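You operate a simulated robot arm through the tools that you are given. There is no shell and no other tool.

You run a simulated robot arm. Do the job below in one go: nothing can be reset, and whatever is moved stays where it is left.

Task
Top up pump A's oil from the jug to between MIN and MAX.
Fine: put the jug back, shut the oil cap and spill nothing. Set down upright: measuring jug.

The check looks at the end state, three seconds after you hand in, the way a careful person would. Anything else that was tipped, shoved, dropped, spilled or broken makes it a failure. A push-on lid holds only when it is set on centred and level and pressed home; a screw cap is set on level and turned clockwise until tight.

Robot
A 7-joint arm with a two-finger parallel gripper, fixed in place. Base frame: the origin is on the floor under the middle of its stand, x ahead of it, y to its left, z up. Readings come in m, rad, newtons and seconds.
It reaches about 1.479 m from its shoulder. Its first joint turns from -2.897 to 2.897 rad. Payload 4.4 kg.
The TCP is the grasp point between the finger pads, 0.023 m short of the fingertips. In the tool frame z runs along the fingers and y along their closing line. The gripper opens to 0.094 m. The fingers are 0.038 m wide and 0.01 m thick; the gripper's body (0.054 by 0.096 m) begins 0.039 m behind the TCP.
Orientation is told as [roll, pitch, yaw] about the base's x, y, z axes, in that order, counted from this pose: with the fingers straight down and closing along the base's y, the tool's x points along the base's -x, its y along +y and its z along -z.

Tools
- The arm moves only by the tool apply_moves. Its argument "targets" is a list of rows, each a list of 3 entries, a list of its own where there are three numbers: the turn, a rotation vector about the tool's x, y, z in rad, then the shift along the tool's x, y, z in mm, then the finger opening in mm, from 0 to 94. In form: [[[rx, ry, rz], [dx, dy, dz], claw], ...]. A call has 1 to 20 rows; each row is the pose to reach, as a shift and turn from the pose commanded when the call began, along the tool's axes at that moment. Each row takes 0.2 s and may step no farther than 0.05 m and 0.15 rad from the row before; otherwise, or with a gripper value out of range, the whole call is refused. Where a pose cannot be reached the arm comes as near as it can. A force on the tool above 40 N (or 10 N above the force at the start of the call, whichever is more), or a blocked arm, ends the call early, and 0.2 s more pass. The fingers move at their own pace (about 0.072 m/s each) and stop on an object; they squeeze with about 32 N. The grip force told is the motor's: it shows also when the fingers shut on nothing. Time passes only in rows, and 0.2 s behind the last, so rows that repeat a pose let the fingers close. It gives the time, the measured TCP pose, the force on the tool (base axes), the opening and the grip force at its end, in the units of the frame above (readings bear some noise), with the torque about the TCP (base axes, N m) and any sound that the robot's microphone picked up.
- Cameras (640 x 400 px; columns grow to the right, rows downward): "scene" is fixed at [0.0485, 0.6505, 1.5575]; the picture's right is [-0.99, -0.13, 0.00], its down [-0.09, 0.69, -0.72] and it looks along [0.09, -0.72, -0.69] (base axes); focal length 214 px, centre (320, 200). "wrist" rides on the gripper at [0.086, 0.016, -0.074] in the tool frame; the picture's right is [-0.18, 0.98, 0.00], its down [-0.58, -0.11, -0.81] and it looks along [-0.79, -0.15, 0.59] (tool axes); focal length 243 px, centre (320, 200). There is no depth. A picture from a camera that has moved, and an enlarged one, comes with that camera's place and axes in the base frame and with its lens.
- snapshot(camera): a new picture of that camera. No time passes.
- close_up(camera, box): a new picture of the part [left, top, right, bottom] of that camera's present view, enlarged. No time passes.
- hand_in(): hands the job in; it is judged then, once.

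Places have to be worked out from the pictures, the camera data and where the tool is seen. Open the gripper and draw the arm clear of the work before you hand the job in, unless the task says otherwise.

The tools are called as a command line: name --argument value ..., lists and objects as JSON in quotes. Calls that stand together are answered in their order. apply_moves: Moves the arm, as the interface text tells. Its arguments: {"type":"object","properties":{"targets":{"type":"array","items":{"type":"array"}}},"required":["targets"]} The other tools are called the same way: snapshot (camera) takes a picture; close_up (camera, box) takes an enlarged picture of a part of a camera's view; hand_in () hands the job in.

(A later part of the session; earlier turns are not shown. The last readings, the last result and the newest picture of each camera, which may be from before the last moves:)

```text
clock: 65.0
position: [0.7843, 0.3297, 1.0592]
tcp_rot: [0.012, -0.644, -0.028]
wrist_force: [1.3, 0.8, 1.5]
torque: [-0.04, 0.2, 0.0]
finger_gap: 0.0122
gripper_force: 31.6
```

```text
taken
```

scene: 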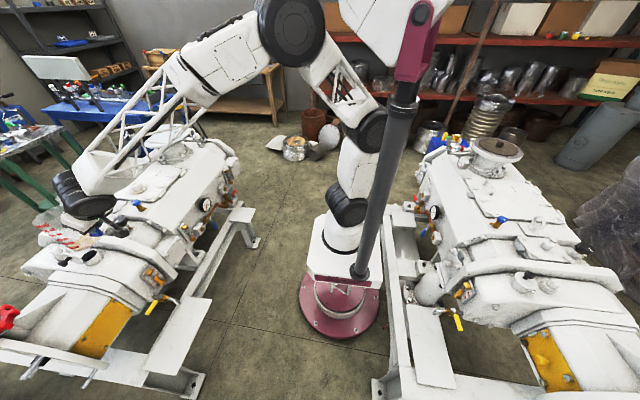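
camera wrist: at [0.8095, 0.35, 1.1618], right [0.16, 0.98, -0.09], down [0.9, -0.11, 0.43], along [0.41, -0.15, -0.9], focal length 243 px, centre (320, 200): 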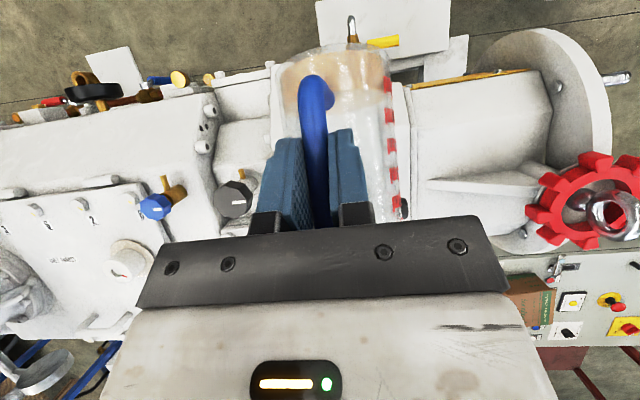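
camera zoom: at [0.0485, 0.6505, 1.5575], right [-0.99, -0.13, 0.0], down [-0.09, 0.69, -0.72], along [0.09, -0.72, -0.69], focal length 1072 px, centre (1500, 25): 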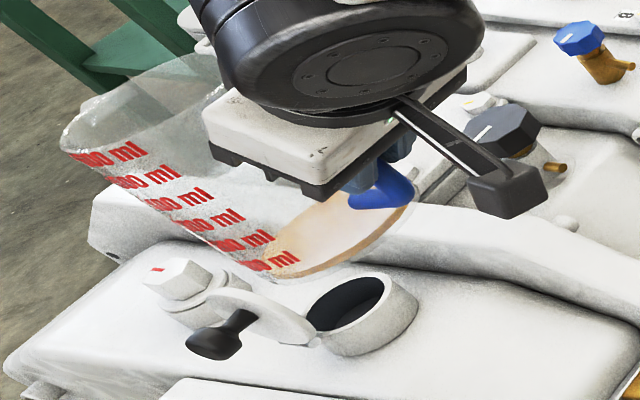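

The jug is clear, the lid is undisturbed and the neck is clean. I'll carry the jug back towards the spot above its resting place, returning to the original orientation on the way.

apply_moves --targets '[[[0, 0, 0], [8, 10, -4.5], 3], [[0, 0, 0], [22, 27, -12.5], 3], [[0, 0, 0], [36, 45, -20.5], 3], [[0, 0, 0], [51, 63, -29], 3], [[-0.001, -0.02, -0.004], [66, 81, -37.5], 3], [[-0.002, -0.045, -0.008], [81, 100, -46], 3], [[-0.003, -0.07, -0.013], [96, 118, -54.5], 3], [[-0.004, -0.095, -0.018], [111, 137, -63], 3], [[-0.005, -0.12, -0.022], [126, 155, -71.5], 3], [[-0.005, -0.14, -0.0265], [137, 168, -77.5], 3], [[-0.005, -0.147, -0.0265], [141.7, 174.5, -80.6], 3]]'

snapshot --camera "wrist"

close_up --camera "scene" --box '[60, 240, 124, 280]'

```text
clock: 67.4
position: [0.6295, 0.5041, 1.0348]
tcp_rot: [-0.009, -0.783, 0.005]
wrist_force: [1.1, 0.3, -1.9]
torque: [-0.05, 0.15, 0.01]
finger_gap: 0.0124
gripper_force: 31.4
```

```text
taken
camera wrist: at [0.5167, 0.5221, 1.026], right [0.13, 0.98, 0.12], down [-0.16, -0.1, 0.98], along [0.98, -0.15, 0.14], focal length 243 px, centre (320, 200)
```

wrist: 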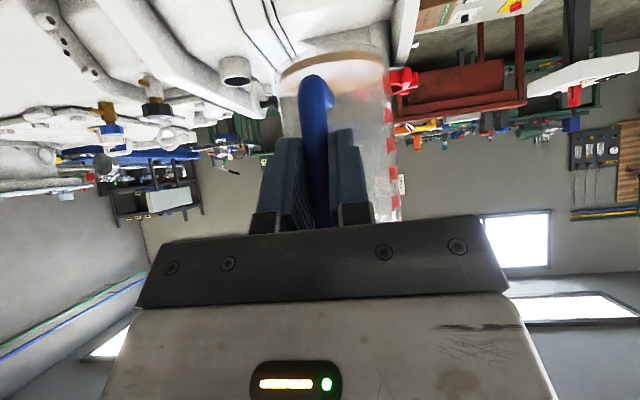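

```text
10.00 times, centred on (92, 260) of scene
camera zoom: at [0.0485, 0.6505, 1.5575], right [-0.99, -0.13, 0.0], down [-0.09, 0.69, -0.72], along [0.09, -0.72, -0.69], focal length 2145 px, centre (2600, -400)
```

zoom: 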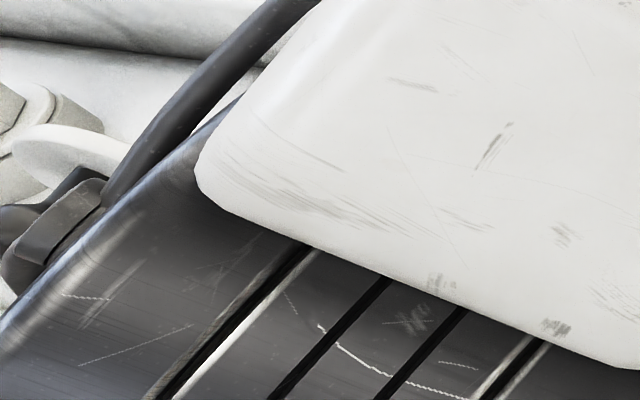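

Now I lower the jug to z≈0.75 directly above its original spot, from where the wrist camera can also see the sight glass nearly horizontally.

apply_moves --targets '[[[0, -0.002, 0], [10, 1, 9.2], 3], [[0, -0.004, 0], [29, 2.8, 26.8], 3], [[-0.001, -0.005, -0.001], [48, 4.6, 44.4], 3], [[-0.001, -0.006, -0.001], [67, 6.4, 62], 3], [[-0.001, -0.007, -0.001], [86, 8.2, 79.5], 3], [[-0.002, -0.008, -0.002], [105, 10, 97.1], 3], [[-0.002, -0.008, -0.002], [124, 11.8, 114.7], 3], [[-0.002, -0.008, -0.002], [143, 13.6, 132.2], 3], [[-0.002, -0.008, -0.002], [162, 15.4, 149.8], 3], [[-0.002, -0.008, -0.002], [181, 17.2, 167.4], 3], [[-0.002, -0.008, -0.002], [198, 18.8, 183], 3], [[-0.002, -0.008, -0.002], [209.3, 19.9, 193.5], 3]]'

snapshot --camera "wrist"

close_up --camera "wrist" --box '[130, 100, 226, 160]'

```text
clock: 70.0
position: [0.6186, 0.5219, 0.7497]
tcp_rot: [-0.01, -0.794, 0.006]
wrist_force: [0.5, 0.5, -0.6]
torque: [0.02, 0.11, 0.01]
finger_gap: 0.0125
gripper_force: 31.6
```

```text
taken
camera wrist: at [0.5063, 0.5399, 0.7406], right [0.13, 0.98, 0.13], down [-0.17, -0.1, 0.98], along [0.98, -0.15, 0.15], focal length 243 px, centre (320, 200)
```

wrist: 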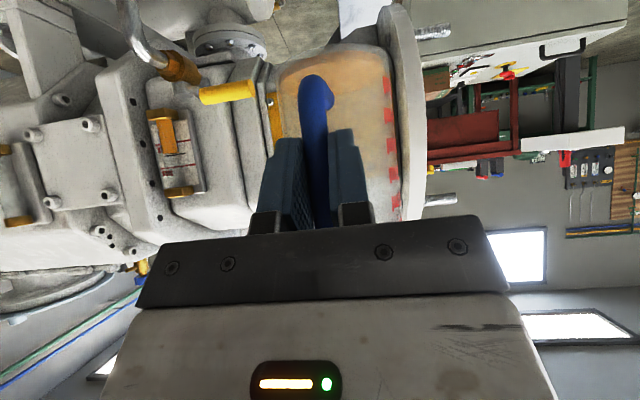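

```text
6.67 times, centred on (178, 130) of wrist
camera zoom: at [0.5063, 0.5399, 0.7406], right [0.13, 0.98, 0.13], down [-0.17, -0.1, 0.98], along [0.98, -0.15, 0.15], focal length 1618 px, centre (1267, 667)
```

zoom: 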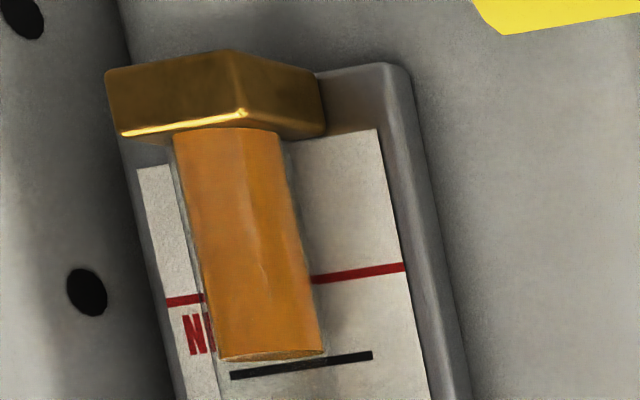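

The near-horizontal view shows the oil just short of the black mid mark, clearly between MIN and MAX. Before setting the jug down I'll check that it hasn't shifted in the grip, by comparing with the view just after lifting.

close_up --camera "wrist" --box '[240, 20, 440, 220]'

close_up --camera "scene" --box '[88, 270, 216, 350]'

```text
2.00 times, centred on (340, 120) of wrist
camera zoom: at [0.5063, 0.5399, 0.7406], right [0.13, 0.98, 0.13], down [-0.17, -0.1, 0.98], along [0.98, -0.15, 0.15], focal length 485 px, centre (280, 360)
```

zoom: 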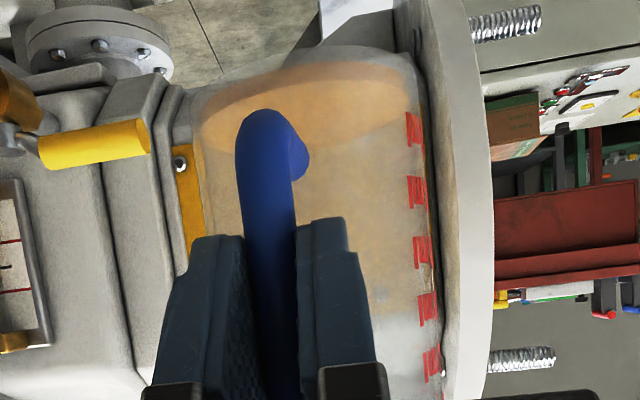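

```text
5.00 times, centred on (152, 310) of scene
camera zoom: at [0.0485, 0.6505, 1.5575], right [-0.99, -0.13, 0.0], down [-0.09, 0.69, -0.72], along [0.09, -0.72, -0.69], focal length 1072 px, centre (1160, -350)
```

zoom: 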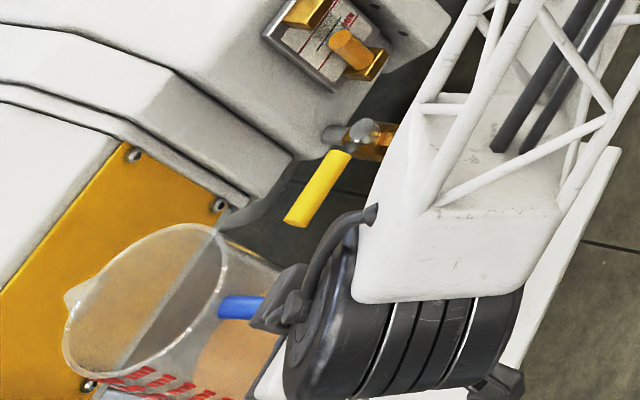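

The jug is unchanged in the grip. I'll lower it to about 15 mm above its spot, then set it down slowly.

apply_moves --targets '[[[0, 0, 0], [8, 0.2, 7.8], 3], [[0, 0, 0], [24, 0.5, 23.4], 3], [[0, 0, 0], [41, 0.8, 39.9], 3], [[0, 0, 0], [58, 1.1, 56.4], 3], [[0, 0, 0], [75, 1.4, 73], 3], [[0, 0, 0], [92, 1.6, 89.5], 3], [[0, 0, 0], [109, 1.8, 106], 3], [[0, 0, 0], [121, 2, 117.7], 3], [[0, 0, 0], [130, 2.1, 126.5], 3]]'

snapshot --camera "wrist"

close_up --camera "scene" --box '[120, 300, 216, 360]'

```text
clock: 72.0
position: [0.6176, 0.5241, 0.5678]
tcp_rot: [-0.009, -0.794, 0.01]
wrist_force: [-0.1, -0.6, -1.0]
torque: [0.01, 0.14, -0.01]
finger_gap: 0.0124
gripper_force: 32.0
```

```text
taken
camera wrist: at [0.5036, 0.5411, 0.5593], right [0.13, 0.98, 0.13], down [-0.17, -0.1, 0.98], along [0.98, -0.15, 0.15], focal length 243 px, centre (320, 200)
```

wrist: 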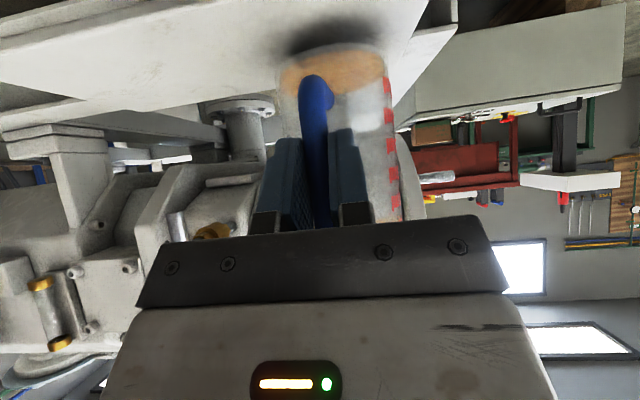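

```text
6.67 times, centred on (168, 330) of scene
camera zoom: at [0.0485, 0.6505, 1.5575], right [-0.99, -0.13, 0.0], down [-0.09, 0.69, -0.72], along [0.09, -0.72, -0.69], focal length 1430 px, centre (1333, -667)
```

zoom: 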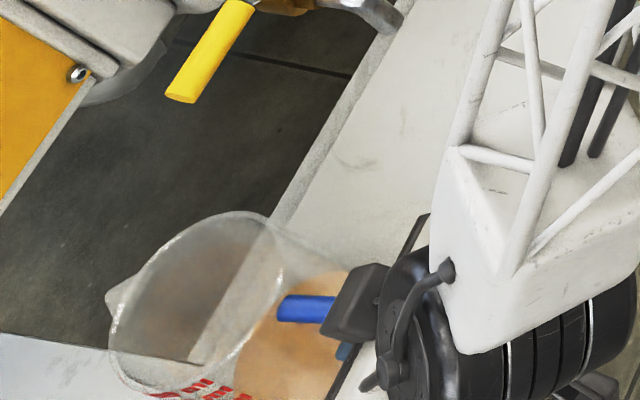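

apply_moves --targets '[[[0, 0, 0], [2.9, 0, 2.8], 3], [[0, 0, 0], [5.7, 0, 5.6], 3], [[0, 0, 0], [7.9, 0, 7.7], 3], [[0, 0, 0], [9.3, 0, 9.1], 3], [[0, 0.001, 0], [10.2, 0, 10.0], 3], [[0, 0.002, 0], [10.5, 0, 10.3], 3], [[0, 0.002, 0], [10.5, 0, 10.3], 3]]'

close_up --camera "wrist" --box '[240, 20, 440, 220]'

close_up --camera "scene" --box '[120, 300, 216, 360]'

```text
clock: 73.6
position: [0.6166, 0.5233, 0.5528]
tcp_rot: [-0.008, -0.791, 0.007]
wrist_force: [0.1, 0.3, 0.5]
torque: [0.07, -0.15, 0.0]
finger_gap: 0.0123
gripper_force: 31.9
```

```text
2.00 times, centred on (340, 120) of wrist
camera zoom: at [0.5038, 0.5406, 0.5446], right [0.13, 0.98, 0.12], down [-0.16, -0.1, 0.98], along [0.98, -0.15, 0.15], focal length 485 px, centre (280, 360)
```

zoom: 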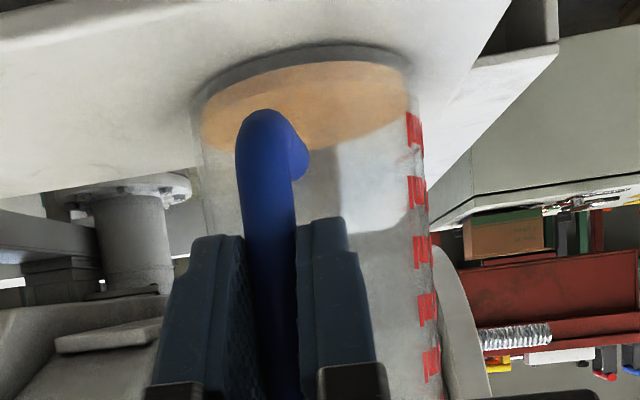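

```text
6.67 times, centred on (168, 330) of scene
camera zoom: at [0.0485, 0.6505, 1.5575], right [-0.99, -0.13, 0.0], down [-0.09, 0.69, -0.72], along [0.09, -0.72, -0.69], focal length 1430 px, centre (1333, -667)
```

zoom: 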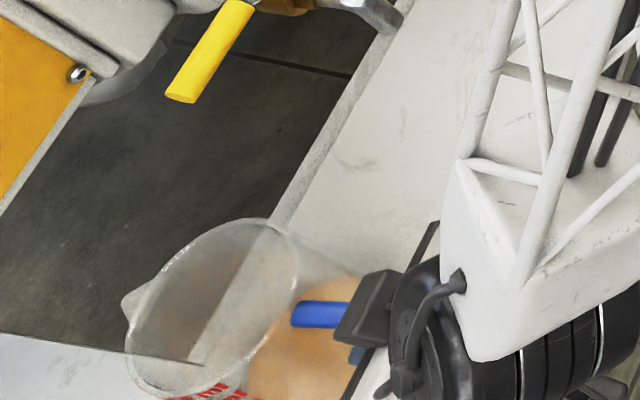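

The jug is standing on the plate again (the load is gone from the wrist) within a millimetre or two of its original place. I'll open the fingers and back straight off.

apply_moves --targets '[[[0, 0, 0], [0, 0, 0], 16], [[0, 0, 0], [0, 0, 0], 24], [[0, 0, 0], [0, 0, 0], 46], [[0, 0, 0], [0, 0, 0], 46]]'

close_up --camera "wrist" --box '[240, 20, 440, 220]'

```text
clock: 74.6
position: [0.6164, 0.5229, 0.554]
tcp_rot: [-0.008, -0.79, 0.006]
wrist_force: [0.1, -1.1, 0.0]
torque: [0.01, 0.01, -0.02]
finger_gap: 0.0461
gripper_force: 0.0
```

```text
2.00 times, centred on (340, 120) of wrist
camera zoom: at [0.5037, 0.5405, 0.5445], right [0.13, 0.98, 0.12], down [-0.16, -0.1, 0.98], along [0.98, -0.15, 0.15], focal length 485 px, centre (280, 360)
```

zoom: 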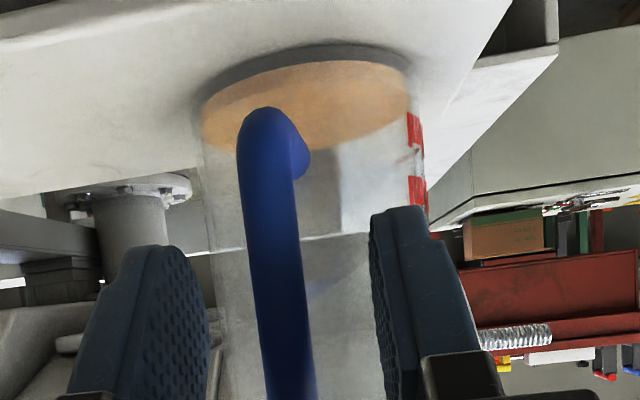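

The jug stands on its own. Backing off along the tool axis and then rising.

apply_moves --targets '[[[0, 0, 0], [0, 0, -15], 50], [[0, 0, 0], [0, 0, -40], 60], [[0, 0, 0], [0, 0, -70], 60], [[0, 0, 0], [0, 0, -95], 60], [[0, 0, 0], [-25, 0, -120], 60], [[0, 0, 0], [-55, 0, -150], 60], [[0, 0, 0], [-85, 0, -180], 60], [[0, 0, 0], [-115, 0, -210], 60]]'

snapshot --camera "wrist"

close_up --camera "scene" --box '[120, 300, 216, 360]'

```text
clock: 76.4
position: [0.5468, 0.5245, 0.7824]
tcp_rot: [-0.01, -0.79, 0.008]
wrist_force: [-0.8, -1.1, -1.5]
torque: [-0.02, -0.01, 0.01]
finger_gap: 0.0599
gripper_force: 0.1
```

```text
taken
camera wrist: at [0.4337, 0.5415, 0.7732], right [0.13, 0.98, 0.12], down [-0.16, -0.1, 0.98], along [0.98, -0.15, 0.15], focal length 243 px, centre (320, 200)
```

wrist: 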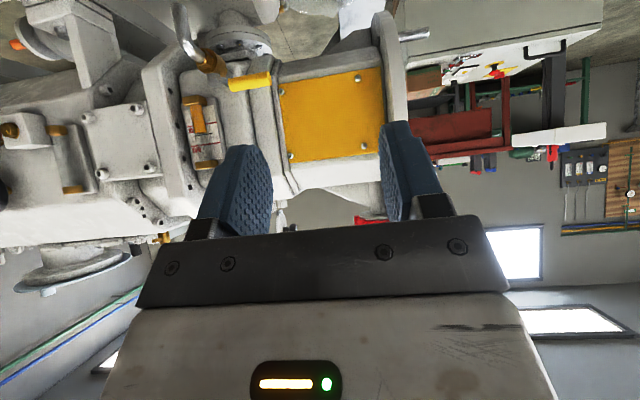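

```text
6.67 times, centred on (168, 330) of scene
camera zoom: at [0.0485, 0.6505, 1.5575], right [-0.99, -0.13, 0.0], down [-0.09, 0.69, -0.72], along [0.09, -0.72, -0.69], focal length 1430 px, centre (1333, -667)
```

zoom: 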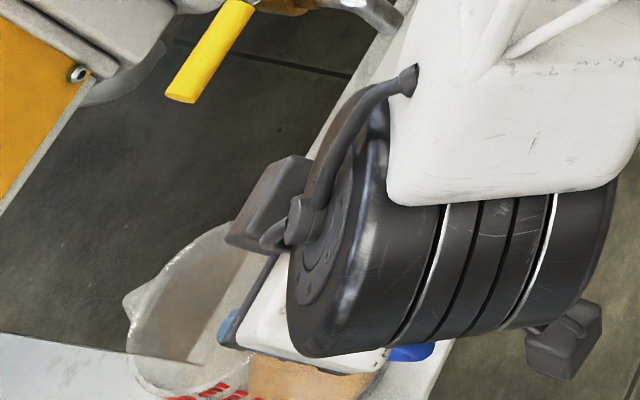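

The jug is set back. Now I raise the arm, level the tool and head back to the lid to close it.

apply_moves --targets '[[[0, 0, 0], [-39, -4, -14.5], 60], [[0, 0, 0], [-78, -8, -29], 60], [[0, 0, 0], [-117, -12, -43.5], 60], [[0, 0, 0], [-156, -16, -58], 60], [[0, 0, 0], [-195.5, -20, -72.6], 60], [[0, 0.1, 0], [-213, -32, -69], 60], [[0, 0.2, 0], [-231, -44, -66], 60], [[0, 0.3, 0], [-249, -57, -62], 60], [[0, 0.4, 0], [-267, -69, -59], 60], [[0, 0.5, 0], [-284, -81, -56], 60], [[0, 0.6, 0], [-302, -93, -52], 60], [[0, 0.7, 0], [-320, -106, -49], 60], [[0, 0.79, 0], [-338, -118, -45], 60]]'

apply_moves --targets '[[[0, 0, -0.142], [-14, 3, 0], 60], [[0, 0, -0.284], [-28, 6, 0], 60], [[0, 0, -0.426], [-42, 9, 0], 60], [[0, 0, -0.568], [-56, 12, 0], 60], [[0, 0, -0.71], [-70, 15, 0], 60], [[0, 0, -0.852], [-84, 18, 0], 60], [[0, 0, -0.994], [-98, 21, 0], 60], [[0, 0, -1.136], [-112, 24, 0], 60], [[0, 0, -1.278], [-126, 27, 0], 60], [[0, 0, -1.42], [-140, 30, 0], 60], [[0, 0, -1.562], [-154, 32, 0], 60]]'

snapshot --camera "wrist"

snapshot --camera "scene"

```text
clock: 79.2
position: [0.7543, 0.4084, 1.0567]
tcp_rot: [-0.004, 0.001, 0.0]
wrist_force: [0.0, -0.2, -0.5]
torque: [0.0, 0.01, -0.02]
finger_gap: 0.0601
gripper_force: 0.0
```

```text
clock: 81.6
position: [0.907, 0.4411, 1.0544]
tcp_rot: [-0.003, 0.006, 1.564]
wrist_force: [0.4, 0.1, -0.6]
torque: [0.01, -0.02, 0.0]
finger_gap: 0.0603
gripper_force: 0.1
```

```text
taken
camera wrist: at [0.8917, 0.3566, 1.1304], right [-0.98, 0.19, 0.0], down [0.11, 0.59, 0.8], along [0.15, 0.79, -0.6], focal length 243 px, centre (320, 200)
```

wrist: 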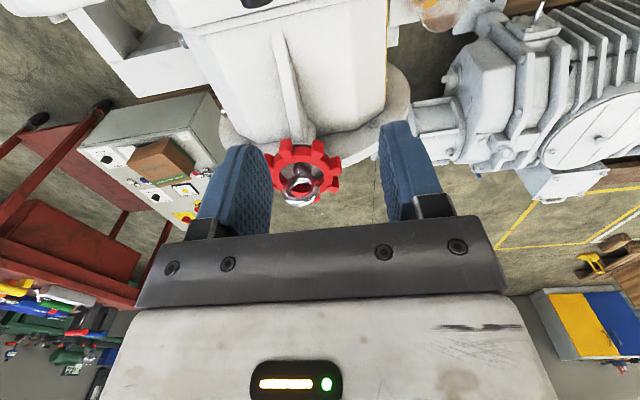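

```text
taken
```

scene: 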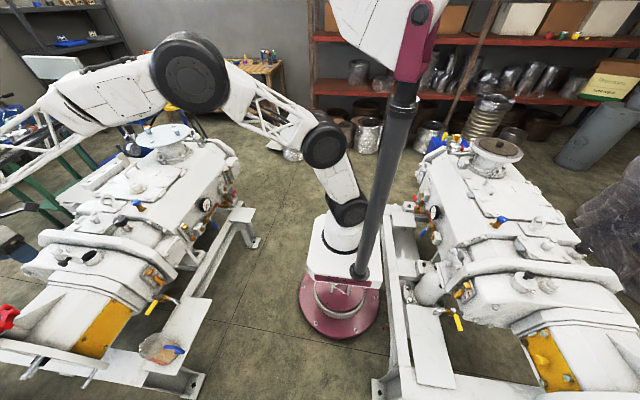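

close_up --camera "scene" --box '[36, 225, 116, 275]'

close_up --camera "scene" --box '[120, 310, 216, 370]'

close_up --camera "wrist" --box '[200, 0, 360, 60]'

```text
8.00 times, centred on (76, 250) of scene
camera zoom: at [0.0485, 0.6505, 1.5575], right [-0.99, -0.13, 0.0], down [-0.09, 0.69, -0.72], along [0.09, -0.72, -0.69], focal length 1716 px, centre (2272, -200)
```

zoom: 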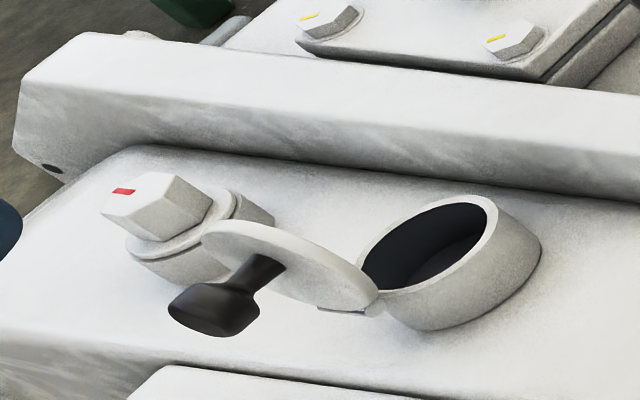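

```text
6.67 times, centred on (168, 340) of scene
camera zoom: at [0.0485, 0.6505, 1.5575], right [-0.99, -0.13, 0.0], down [-0.09, 0.69, -0.72], along [0.09, -0.72, -0.69], focal length 1430 px, centre (1333, -733)
```

zoom: 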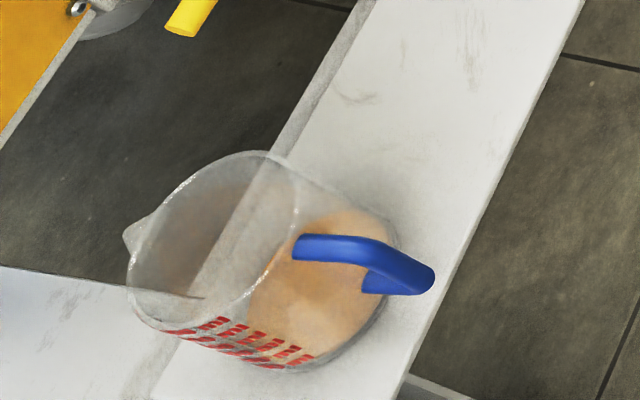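

```text
4.00 times, centred on (280, 30) of wrist
camera zoom: at [0.8917, 0.3566, 1.1304], right [-0.98, 0.19, 0.0], down [0.11, 0.59, 0.8], along [0.15, 0.79, -0.6], focal length 970 px, centre (480, 880)
```

zoom: 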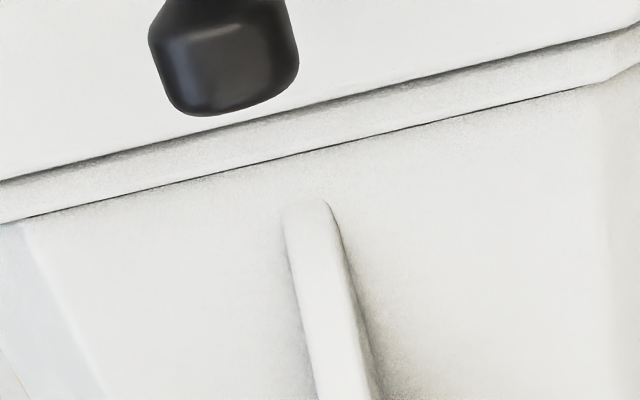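

The jug is back in place with no spill visible. The lid stands at about 85°, with the knob head near (0.9455, 0.391, 0.913). I'll tilt the tool to 50° and line up behind the knob with the fingers open.

apply_moves --targets '[[[0, 0.12, -0.001], [-2, -6, 5], 50], [[0, 0.25, -0.002], [-4, -12, 15], 50], [[0, 0.38, -0.004], [-6, -18, 28], 48], [[0, 0.51, -0.005], [-8, -24, 43], 46], [[0, 0.64, -0.006], [-10, -30, 58], 46], [[0, 0.77, -0.007], [-12, -35, 73], 46], [[0, 0.867, -0.007], [-13.5, -38, 88], 46]]'

snapshot --camera "wrist"

close_up --camera "scene" --box '[20, 200, 148, 280]'

```text
clock: 83.2
position: [0.9465, 0.4539, 0.9696]
tcp_rot: [0.0, 0.874, 1.568]
wrist_force: [-0.4, 0.6, 0.7]
torque: [0.03, 0.01, -0.01]
finger_gap: 0.0459
gripper_force: 0.0
```

```text
taken
camera wrist: at [0.9309, 0.456, 1.0839], right [-0.98, 0.12, -0.14], down [0.11, 0.99, 0.07], along [0.15, 0.05, -0.99], focal length 243 px, centre (320, 200)
```

wrist: 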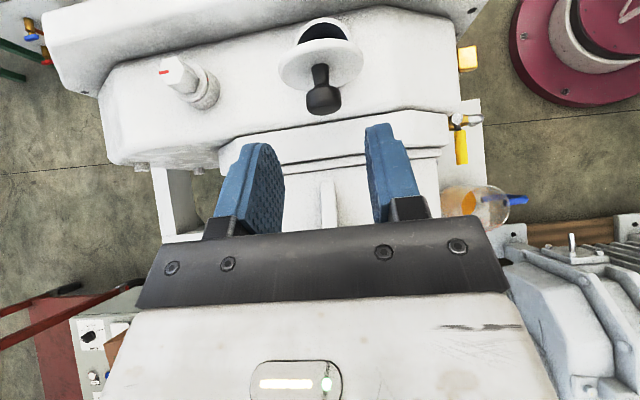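

```text
5.00 times, centred on (84, 240) of scene
camera zoom: at [0.0485, 0.6505, 1.5575], right [-0.99, -0.13, 0.0], down [-0.09, 0.69, -0.72], along [0.09, -0.72, -0.69], focal length 1072 px, centre (1500, 0)
```

zoom: 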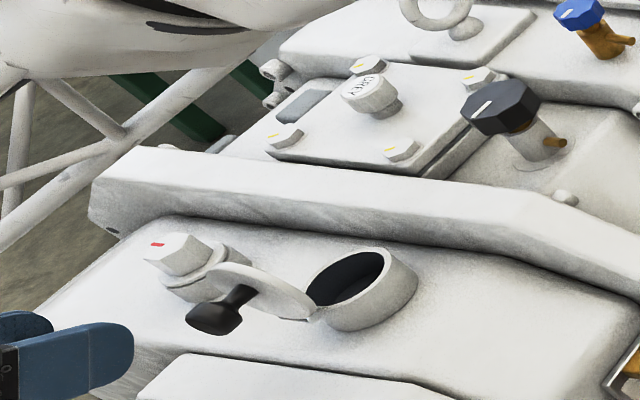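

close_up --camera "wrist" --box '[260, 10, 380, 130]'

```text
3.33 times, centred on (320, 70) of wrist
camera zoom: at [0.9309, 0.456, 1.0839], right [-0.98, 0.12, -0.14], down [0.11, 0.99, 0.07], along [0.15, 0.05, -0.99], focal length 809 px, centre (320, 633)
```

zoom: 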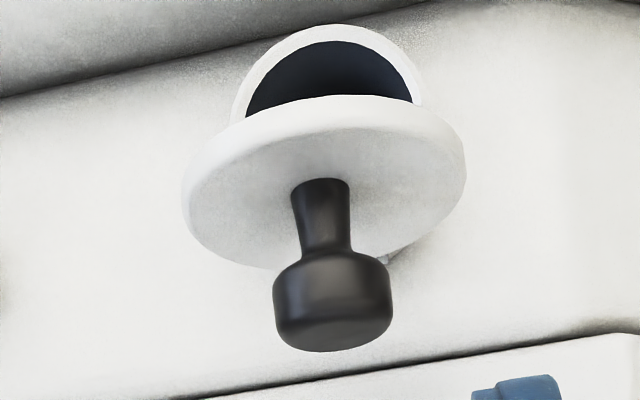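

The knob head is at about (0.9455, 0.396, 0.911), so the lid is about 90° open. I'll advance onto the knob and grip it.

apply_moves --targets '[[[0, 0, 0], [-8, 1, 15], 46], [[0, 0, 0], [-8, 1, 35], 46], [[0, 0, 0], [-8, 1, 53], 46], [[0, 0, 0], [-8, 1, 69], 46], [[0, 0, 0], [-8, 1, 69], 46]]'

close_up --camera "wrist" --box '[240, 60, 400, 200]'

close_up --camera "scene" --box '[20, 200, 148, 280]'

```text
clock: 84.4
position: [0.9462, 0.4039, 0.9179]
tcp_rot: [0.002, 0.876, 1.57]
wrist_force: [0.4, 0.6, -1.4]
torque: [0.0, -0.02, 0.02]
finger_gap: 0.0461
gripper_force: 0.1
```

```text
2.86 times, centred on (320, 130) of wrist
camera zoom: at [0.9305, 0.4076, 1.0318], right [-0.98, 0.12, -0.14], down [0.11, 0.99, 0.07], along [0.15, 0.06, -0.99], focal length 693 px, centre (320, 400)
```

zoom: 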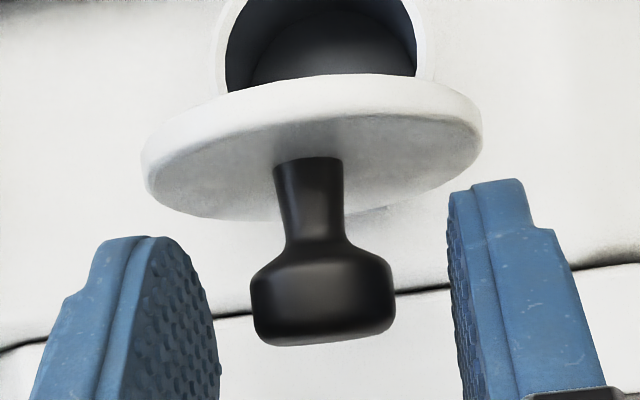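

```text
5.00 times, centred on (84, 240) of scene
camera zoom: at [0.0485, 0.6505, 1.5575], right [-0.99, -0.13, 0.0], down [-0.09, 0.69, -0.72], along [0.09, -0.72, -0.69], focal length 1072 px, centre (1500, 0)
```

zoom: 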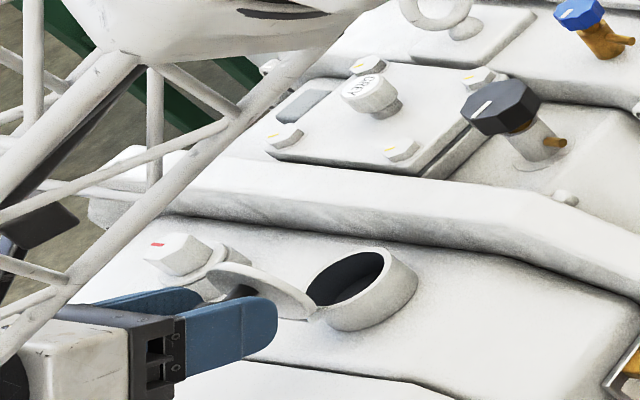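

The knob head lies 13 mm ahead of the grasp point, centred between the pads. I'll grip it and rotate the lid back by about 20° to start.

apply_moves --targets '[[[0, 0, 0], [0, 0.5, 0], 30], [[0, 0, 0], [0, 0.5, 0], 19], [[0, 0, 0], [0, 0.5, 0], 19], [[0, 0, 0], [0, 0.5, 0], 19], [[0, -0.044, 0], [2.4, 0.5, 0.7], 19], [[0, -0.087, 0], [4.8, 0.5, 1.4], 19], [[0, -0.131, 0], [7.2, 0.5, 2.3], 19], [[0, -0.175, 0], [9.5, 0.5, 3.2], 19], [[0, -0.218, 0], [11.8, 0.5, 4.3], 19], [[0, -0.262, 0], [14.0, 0.5, 5.5], 19], [[0, -0.305, 0], [16.2, 0.5, 6.8], 19], [[0, -0.349, 0], [18.3, 0.5, 8.1], 19]]'

close_up --camera "wrist" --box '[240, 60, 400, 200]'

close_up --camera "scene" --box '[20, 200, 148, 280]'

```text
clock: 87.1
position: [0.9444, 0.3879, 0.9255]
tcp_rot: [0.001, 0.527, 1.571]
wrist_force: [12.9, 0.1, -1.6]
torque: [0.02, -0.15, 0.13]
finger_gap: 0.0235
gripper_force: 44.8
stopped in row 12: the force on the tool passed its limit at 42 N (the readings are from after the stop); the commanded pose is now the measured one
```

```text
2.86 times, centred on (320, 130) of wrist
camera zoom: at [0.9296, 0.3519, 1.034], right [-0.98, 0.16, -0.09], down [0.11, 0.91, 0.41], along [0.15, 0.39, -0.91], focal length 693 px, centre (320, 400)
```

zoom: 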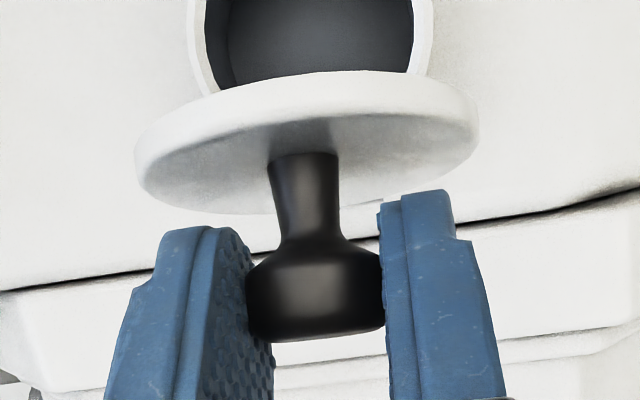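

```text
5.00 times, centred on (84, 240) of scene
camera zoom: at [0.0485, 0.6505, 1.5575], right [-0.99, -0.13, 0.0], down [-0.09, 0.69, -0.72], along [0.09, -0.72, -0.69], focal length 1072 px, centre (1500, 0)
```

zoom: 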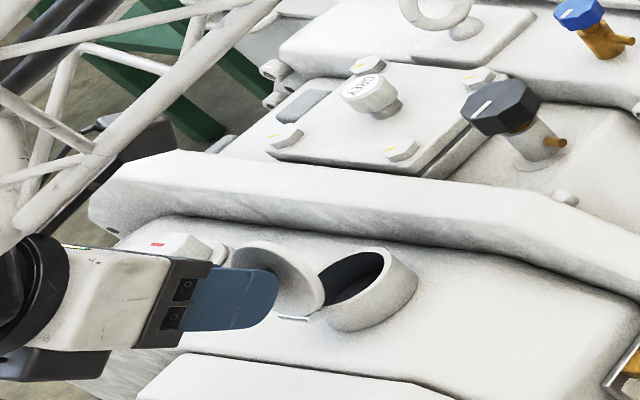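

The lid is now about 72°. The stop was just side load, so I'll ease x by 0.4 mm and continue rotating another 25°.

apply_moves --targets '[[[0, 0, 0], [0, -0.4, 0], 19], [[0, -0.044, 0], [2.4, -0.4, 0.6], 19], [[0, -0.087, 0], [4.7, -0.4, 1.3], 19], [[0, -0.131, 0], [7.1, -0.4, 2.1], 19], [[0, -0.175, 0], [9.4, -0.4, 2.9], 19], [[0, -0.218, 0], [11.6, -0.4, 3.9], 19], [[0, -0.262, 0], [13.8, -0.4, 5.0], 19], [[0, -0.305, 0], [16.0, -0.4, 6.2], 19], [[0, -0.349, 0], [18.1, -0.4, 7.4], 19], [[0, -0.393, 0], [20.1, -0.4, 8.8], 19], [[0, -0.436, 0], [22.1, -0.4, 10.2], 19]]'

close_up --camera "wrist" --box '[240, 60, 400, 200]'

close_up --camera "scene" --box '[20, 200, 148, 280]'

```text
clock: 89.5
position: [0.945, 0.3631, 0.9293]
tcp_rot: [0.001, 0.088, 1.569]
wrist_force: [9.4, -17.8, -6.6]
torque: [-1.11, -0.13, -0.01]
finger_gap: 0.0237
gripper_force: 45.3
```

```text
2.86 times, centred on (320, 130) of wrist
camera zoom: at [0.9296, 0.2852, 1.0109], right [-0.98, 0.18, -0.02], down [0.11, 0.65, 0.75], along [0.15, 0.74, -0.66], focal length 693 px, centre (320, 400)
```

zoom: 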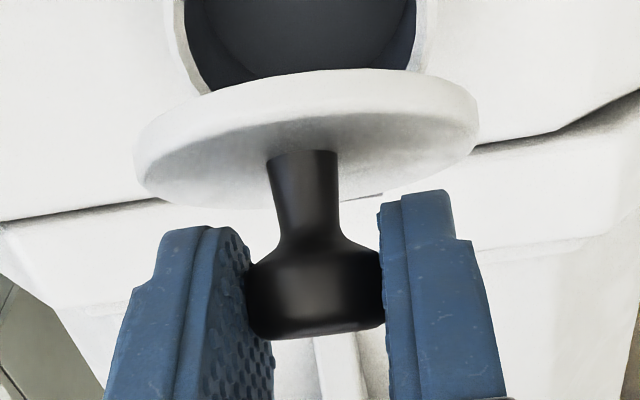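

```text
5.00 times, centred on (84, 240) of scene
camera zoom: at [0.0485, 0.6505, 1.5575], right [-0.99, -0.13, 0.0], down [-0.09, 0.69, -0.72], along [0.09, -0.72, -0.69], focal length 1072 px, centre (1500, 0)
```

zoom: 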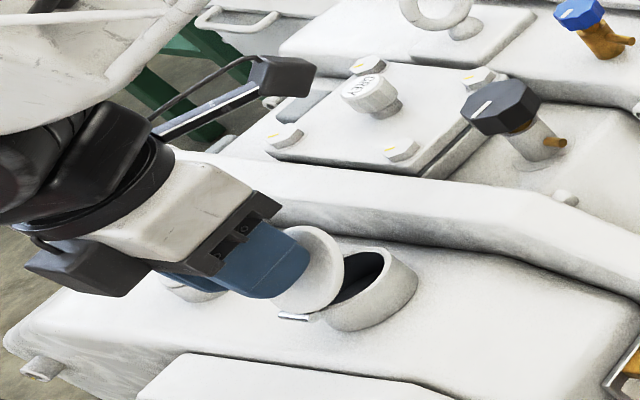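

The lid is at about 48°. I'll release, swing the tool back to 45° around the knob, and regrip for the final closing arc.

apply_moves --targets '[[[0, 0, 0], [0, 0, 0], 44], [[0, 0, 0], [0, 0, 0], 44], [[0, 0.139, 0], [-2.0, 0, 0.1], 44], [[0, 0.279, 0], [-3.8, 0, 0.6], 44], [[0, 0.418, 0], [-5.5, 0, 1.2], 44], [[0, 0.558, 0], [-7.0, 0, 2.1], 44], [[0, 0.697, 0], [-8.4, 0, 3.1], 44]]'

close_up --camera "wrist" --box '[240, 60, 400, 200]'

close_up --camera "scene" --box '[20, 200, 148, 280]'

```text
clock: 91.1
position: [0.9456, 0.372, 0.926]
tcp_rot: [-0.001, 0.785, 1.566]
wrist_force: [0.7, 0.5, 0.2]
torque: [0.01, 0.0, 0.0]
finger_gap: 0.0441
gripper_force: 0.1
```

```text
2.86 times, centred on (320, 130) of wrist
camera zoom: at [0.9295, 0.3641, 1.04], right [-0.98, 0.13, -0.13], down [0.11, 0.98, 0.16], along [0.15, 0.14, -0.98], focal length 693 px, centre (320, 400)
```

zoom: 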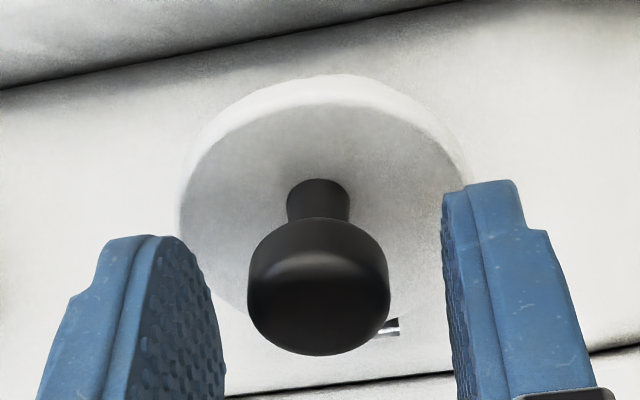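

```text
5.00 times, centred on (84, 240) of scene
camera zoom: at [0.0485, 0.6505, 1.5575], right [-0.99, -0.13, 0.0], down [-0.09, 0.69, -0.72], along [0.09, -0.72, -0.69], focal length 1072 px, centre (1500, 0)
```

zoom: 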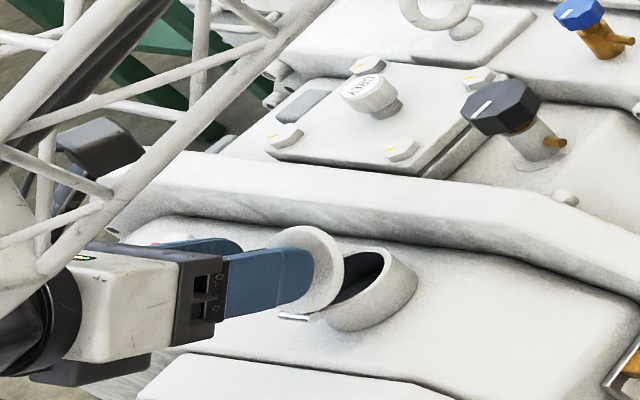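

The knob is centred between the pads. Gripping and rotating the lid down, first half.

apply_moves --targets '[[[0, 0, 0], [0, 0, 0], 30], [[0, 0, 0], [0, 0, 0], 19], [[0, 0, 0], [0, 0, 0], 19], [[0, 0, 0], [0, 0, 0], 19], [[0, -0.044, 0], [1.7, 0, 1.7], 19], [[0, -0.087, 0], [3.3, 0, 3.4], 19], [[0, -0.131, 0], [4.8, 0, 5.2], 19], [[0, -0.175, 0], [6.3, 0, 7.0], 19], [[0, -0.218, 0], [7.6, 0, 8.9], 19], [[0, -0.262, 0], [8.9, 0, 10.9], 19], [[0, -0.305, 0], [10.1, 0, 13.0], 19], [[0, -0.349, 0], [11.2, 0, 15.1], 19], [[0, -0.393, 0], [12.2, 0, 17.2], 19], [[0, -0.436, 0], [13.1, 0, 19.4], 19]]'

close_up --camera "wrist" --box '[240, 60, 400, 200]'

close_up --camera "scene" --box '[20, 200, 148, 280]'

```text
clock: 94.1
position: [0.9455, 0.3505, 0.9211]
tcp_rot: [0.0, 0.35, 1.571]
wrist_force: [-18.8, -15.8, 16.7]
torque: [-0.43, 0.29, -0.13]
finger_gap: 0.0238
gripper_force: 44.8
```

```text
2.86 times, centred on (320, 130) of wrist
camera zoom: at [0.9297, 0.2946, 1.0203], right [-0.98, 0.17, -0.06], down [0.11, 0.82, 0.56], along [0.15, 0.54, -0.83], focal length 693 px, centre (320, 400)
```

zoom: 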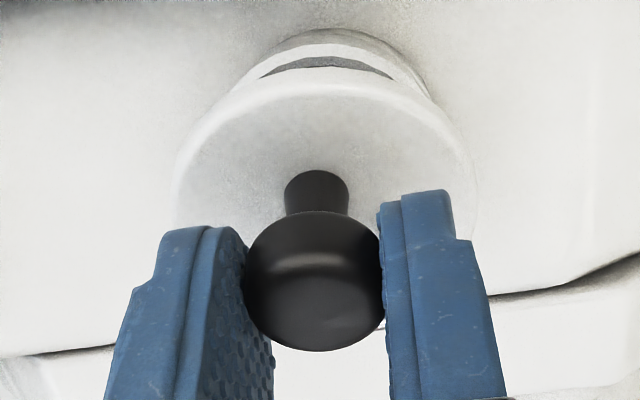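

```text
5.00 times, centred on (84, 240) of scene
camera zoom: at [0.0485, 0.6505, 1.5575], right [-0.99, -0.13, 0.0], down [-0.09, 0.69, -0.72], along [0.09, -0.72, -0.69], focal length 1072 px, centre (1500, 0)
```

zoom: 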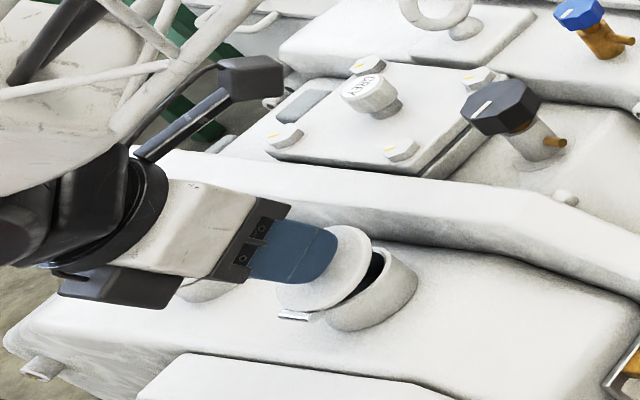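

The lid is about 23° from shut. I'll continue the arc down, relieving the side load by 0.5 mm.

apply_moves --targets '[[[0, 0, 0], [0.2, 0.3, -0.3], 19], [[0, -0.044, 0], [1.9, 0.5, 1.2], 19], [[0, -0.087, 0], [3.6, 0.5, 2.9], 19], [[0, -0.131, 0], [5.2, 0.5, 4.7], 19], [[0, -0.175, 0], [6.7, 0.5, 6.5], 19], [[0, -0.218, 0], [8.1, 0.5, 8.4], 19], [[0, -0.262, 0], [9.4, 0.5, 10.3], 19], [[0, -0.305, 0], [10.6, 0.5, 12.3], 19], [[0, -0.349, 0], [11.8, 0.5, 14.4], 19]]'

close_up --camera "wrist" --box '[240, 60, 400, 200]'

close_up --camera "scene" --box '[20, 200, 148, 280]'

```text
clock: 96.1
position: [0.9446, 0.3319, 0.9103]
tcp_rot: [0.0, 0.001, 1.569]
wrist_force: [33.5, 3.9, -10.9]
torque: [-0.22, -0.52, 0.08]
finger_gap: 0.0239
gripper_force: 45.2
```

```text
2.86 times, centred on (320, 130) of wrist
camera zoom: at [0.9294, 0.2476, 0.9851], right [-0.98, 0.19, 0.0], down [0.11, 0.58, 0.81], along [0.15, 0.79, -0.59], focal length 693 px, centre (320, 400)
```

zoom: 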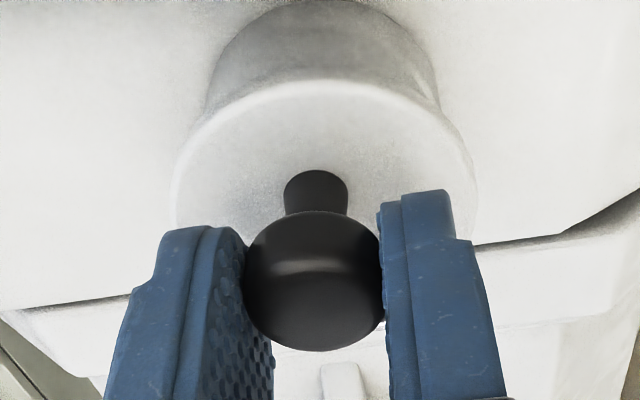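

```text
5.00 times, centred on (84, 240) of scene
camera zoom: at [0.0485, 0.6505, 1.5575], right [-0.99, -0.13, 0.0], down [-0.09, 0.69, -0.72], along [0.09, -0.72, -0.69], focal length 1072 px, centre (1500, 0)
```

zoom: 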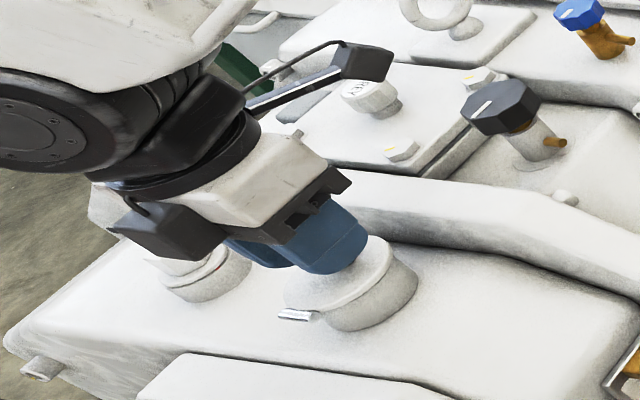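

The lid is almost home (TCP back at the original grip pose). I'll relieve the side load first, then nudge the last few degrees down.

apply_moves --targets '[[[0, 0, 0], [0, -0.4, 0], 19], [[0, 0, 0], [0, -0.7, 0], 19]]'

apply_moves --targets '[[[0, -0.017, 0], [0.7, 0, 0.7], 19], [[0, -0.035, 0], [1.3, 0, 1.4], 19], [[0, -0.052, 0], [2.0, 0, 2.1], 19]]'

close_up --camera "scene" --box '[52, 230, 116, 270]'

```text
clock: 96.7
position: [0.9458, 0.3331, 0.9106]
tcp_rot: [0.002, 0.002, 1.567]
wrist_force: [6.5, -5.4, 0.6]
torque: [-0.22, -0.09, -0.01]
finger_gap: 0.0237
gripper_force: 45.1
```

```text
clock: 97.5
position: [0.9454, 0.3317, 0.9087]
tcp_rot: [-0.001, -0.052, 1.571]
wrist_force: [-11.8, -7.4, 9.0]
torque: [-0.89, 0.21, 0.06]
finger_gap: 0.0238
gripper_force: 45.5
```

```text
10.00 times, centred on (84, 250) of scene
camera zoom: at [0.0485, 0.6505, 1.5575], right [-0.99, -0.13, 0.0], down [-0.09, 0.69, -0.72], along [0.09, -0.72, -0.69], focal length 2145 px, centre (2680, -300)
```

zoom: 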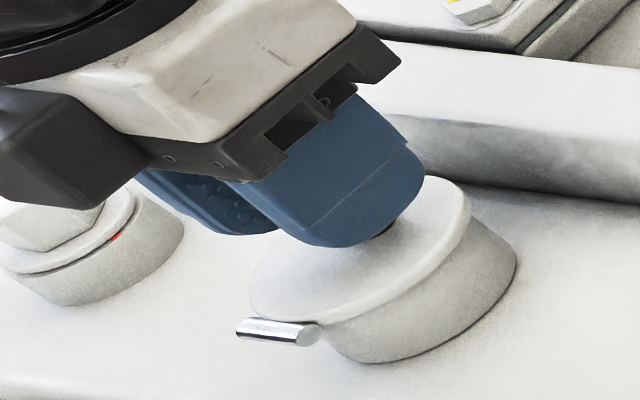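

Now I release the knob, rise above it, close the fingers and press down on top to make sure the lid is home.

apply_moves --targets '[[[0, 0, 0], [0, 0, 0], 44], [[0, 0, 0], [0, 0, 0], 44], [[0, 0.02, 0], [0, 0, -20], 46], [[0, 0.052, 0], [0, 0, -45], 40], [[0, 0.052, 0], [0, 0, -55], 20], [[0, 0.052, 0], [0, 0, -55], 0], [[0, 0.052, 0], [0, 0, -55], 0]]'

snapshot --camera "wrist"

close_up --camera "scene" --box '[52, 230, 116, 270]'

```text
clock: 99.1
position: [0.9454, 0.3275, 0.9632]
tcp_rot: [-0.001, 0.003, 1.566]
wrist_force: [0.1, -0.2, -0.5]
torque: [0.02, 0.03, 0.02]
finger_gap: 0.0
gripper_force: 31.8
```

```text
taken
camera wrist: at [0.9297, 0.2423, 1.0378], right [-0.98, 0.19, 0.0], down [0.11, 0.58, 0.81], along [0.15, 0.79, -0.59], focal length 243 px, centre (320, 200)
```

wrist: 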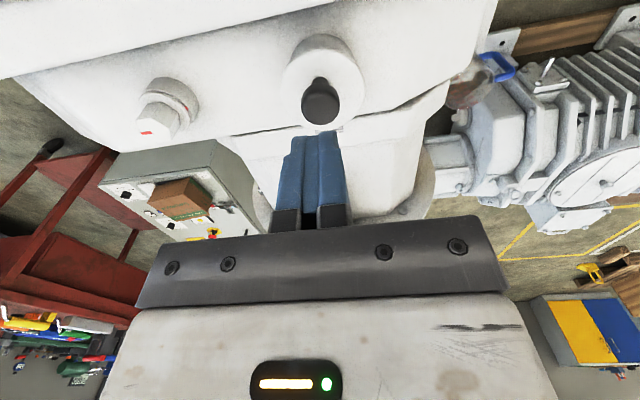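

```text
10.00 times, centred on (84, 250) of scene
camera zoom: at [0.0485, 0.6505, 1.5575], right [-0.99, -0.13, 0.0], down [-0.09, 0.69, -0.72], along [0.09, -0.72, -0.69], focal length 2145 px, centre (2680, -300)
```

zoom: 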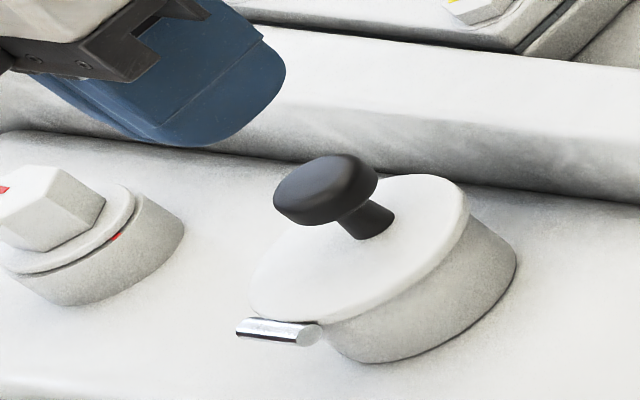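

The lid looks shut. I'll press gently on the knob from above in small steps to be sure it is home.

apply_moves --targets '[[[0, 0, 0], [-2.5, 0, 18], 0], [[0, 0, 0], [-2.5, 0, 32], 0], [[0, 0, 0], [-2.5, 0, 35], 0], [[0, 0, 0], [-2.5, 0, 36.5], 0], [[0, 0, 0], [-2.5, 0, 37.5], 0], [[0, 0, 0], [-2.5, 0, 38.2], 0], [[0, 0, 0], [-2.5, 0, 38.9], 0], [[0, 0, 0], [-2.5, 0, 39.6], 0]]'

close_up --camera "scene" --box '[52, 230, 116, 270]'

```text
clock: 100.9
position: [0.9449, 0.3299, 0.9265]
tcp_rot: [-0.002, 0.001, 1.57]
wrist_force: [4.3, -7.5, 20.3]
torque: [-0.22, -0.1, 0.0]
finger_gap: 0.0001
gripper_force: 32.0
```

```text
10.00 times, centred on (84, 250) of scene
camera zoom: at [0.0485, 0.6505, 1.5575], right [-0.99, -0.13, 0.0], down [-0.09, 0.69, -0.72], along [0.09, -0.72, -0.69], focal length 2145 px, centre (2680, -300)
```

zoom: 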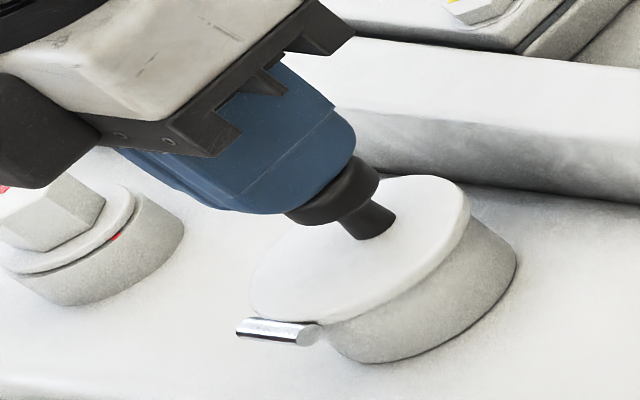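

Contact at about 20 N. I'll press a little more firmly, up to roughly 35 N, then lift off.

apply_moves --targets '[[[0, 0, 0], [0, 0, 0.6], 0], [[0, 0, 0], [0, 0, 1.2], 0], [[0, 0, 0], [0, 0, 1.8], 0], [[0, 0, 0], [0, 0, 2.4], 0]]'

close_up --camera "scene" --box '[52, 230, 116, 270]'

```text
clock: 101.5
position: [0.9472, 0.3314, 0.9266]
tcp_rot: [-0.003, 0.002, 1.569]
wrist_force: [0.4, 0.9, 6.9]
torque: [0.01, 0.04, 0.03]
finger_gap: 0.0
gripper_force: 31.9
stopped in row 2: the force on the tool passed its limit at 42 N (the readings are from after the stop); the commanded pose is now the measured one
```

```text
10.00 times, centred on (84, 250) of scene
camera zoom: at [0.0485, 0.6505, 1.5575], right [-0.99, -0.13, 0.0], down [-0.09, 0.69, -0.72], along [0.09, -0.72, -0.69], focal length 2145 px, centre (2680, -300)
```

zoom: 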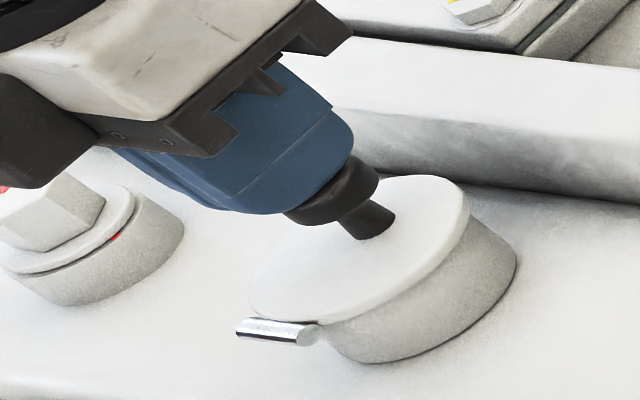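

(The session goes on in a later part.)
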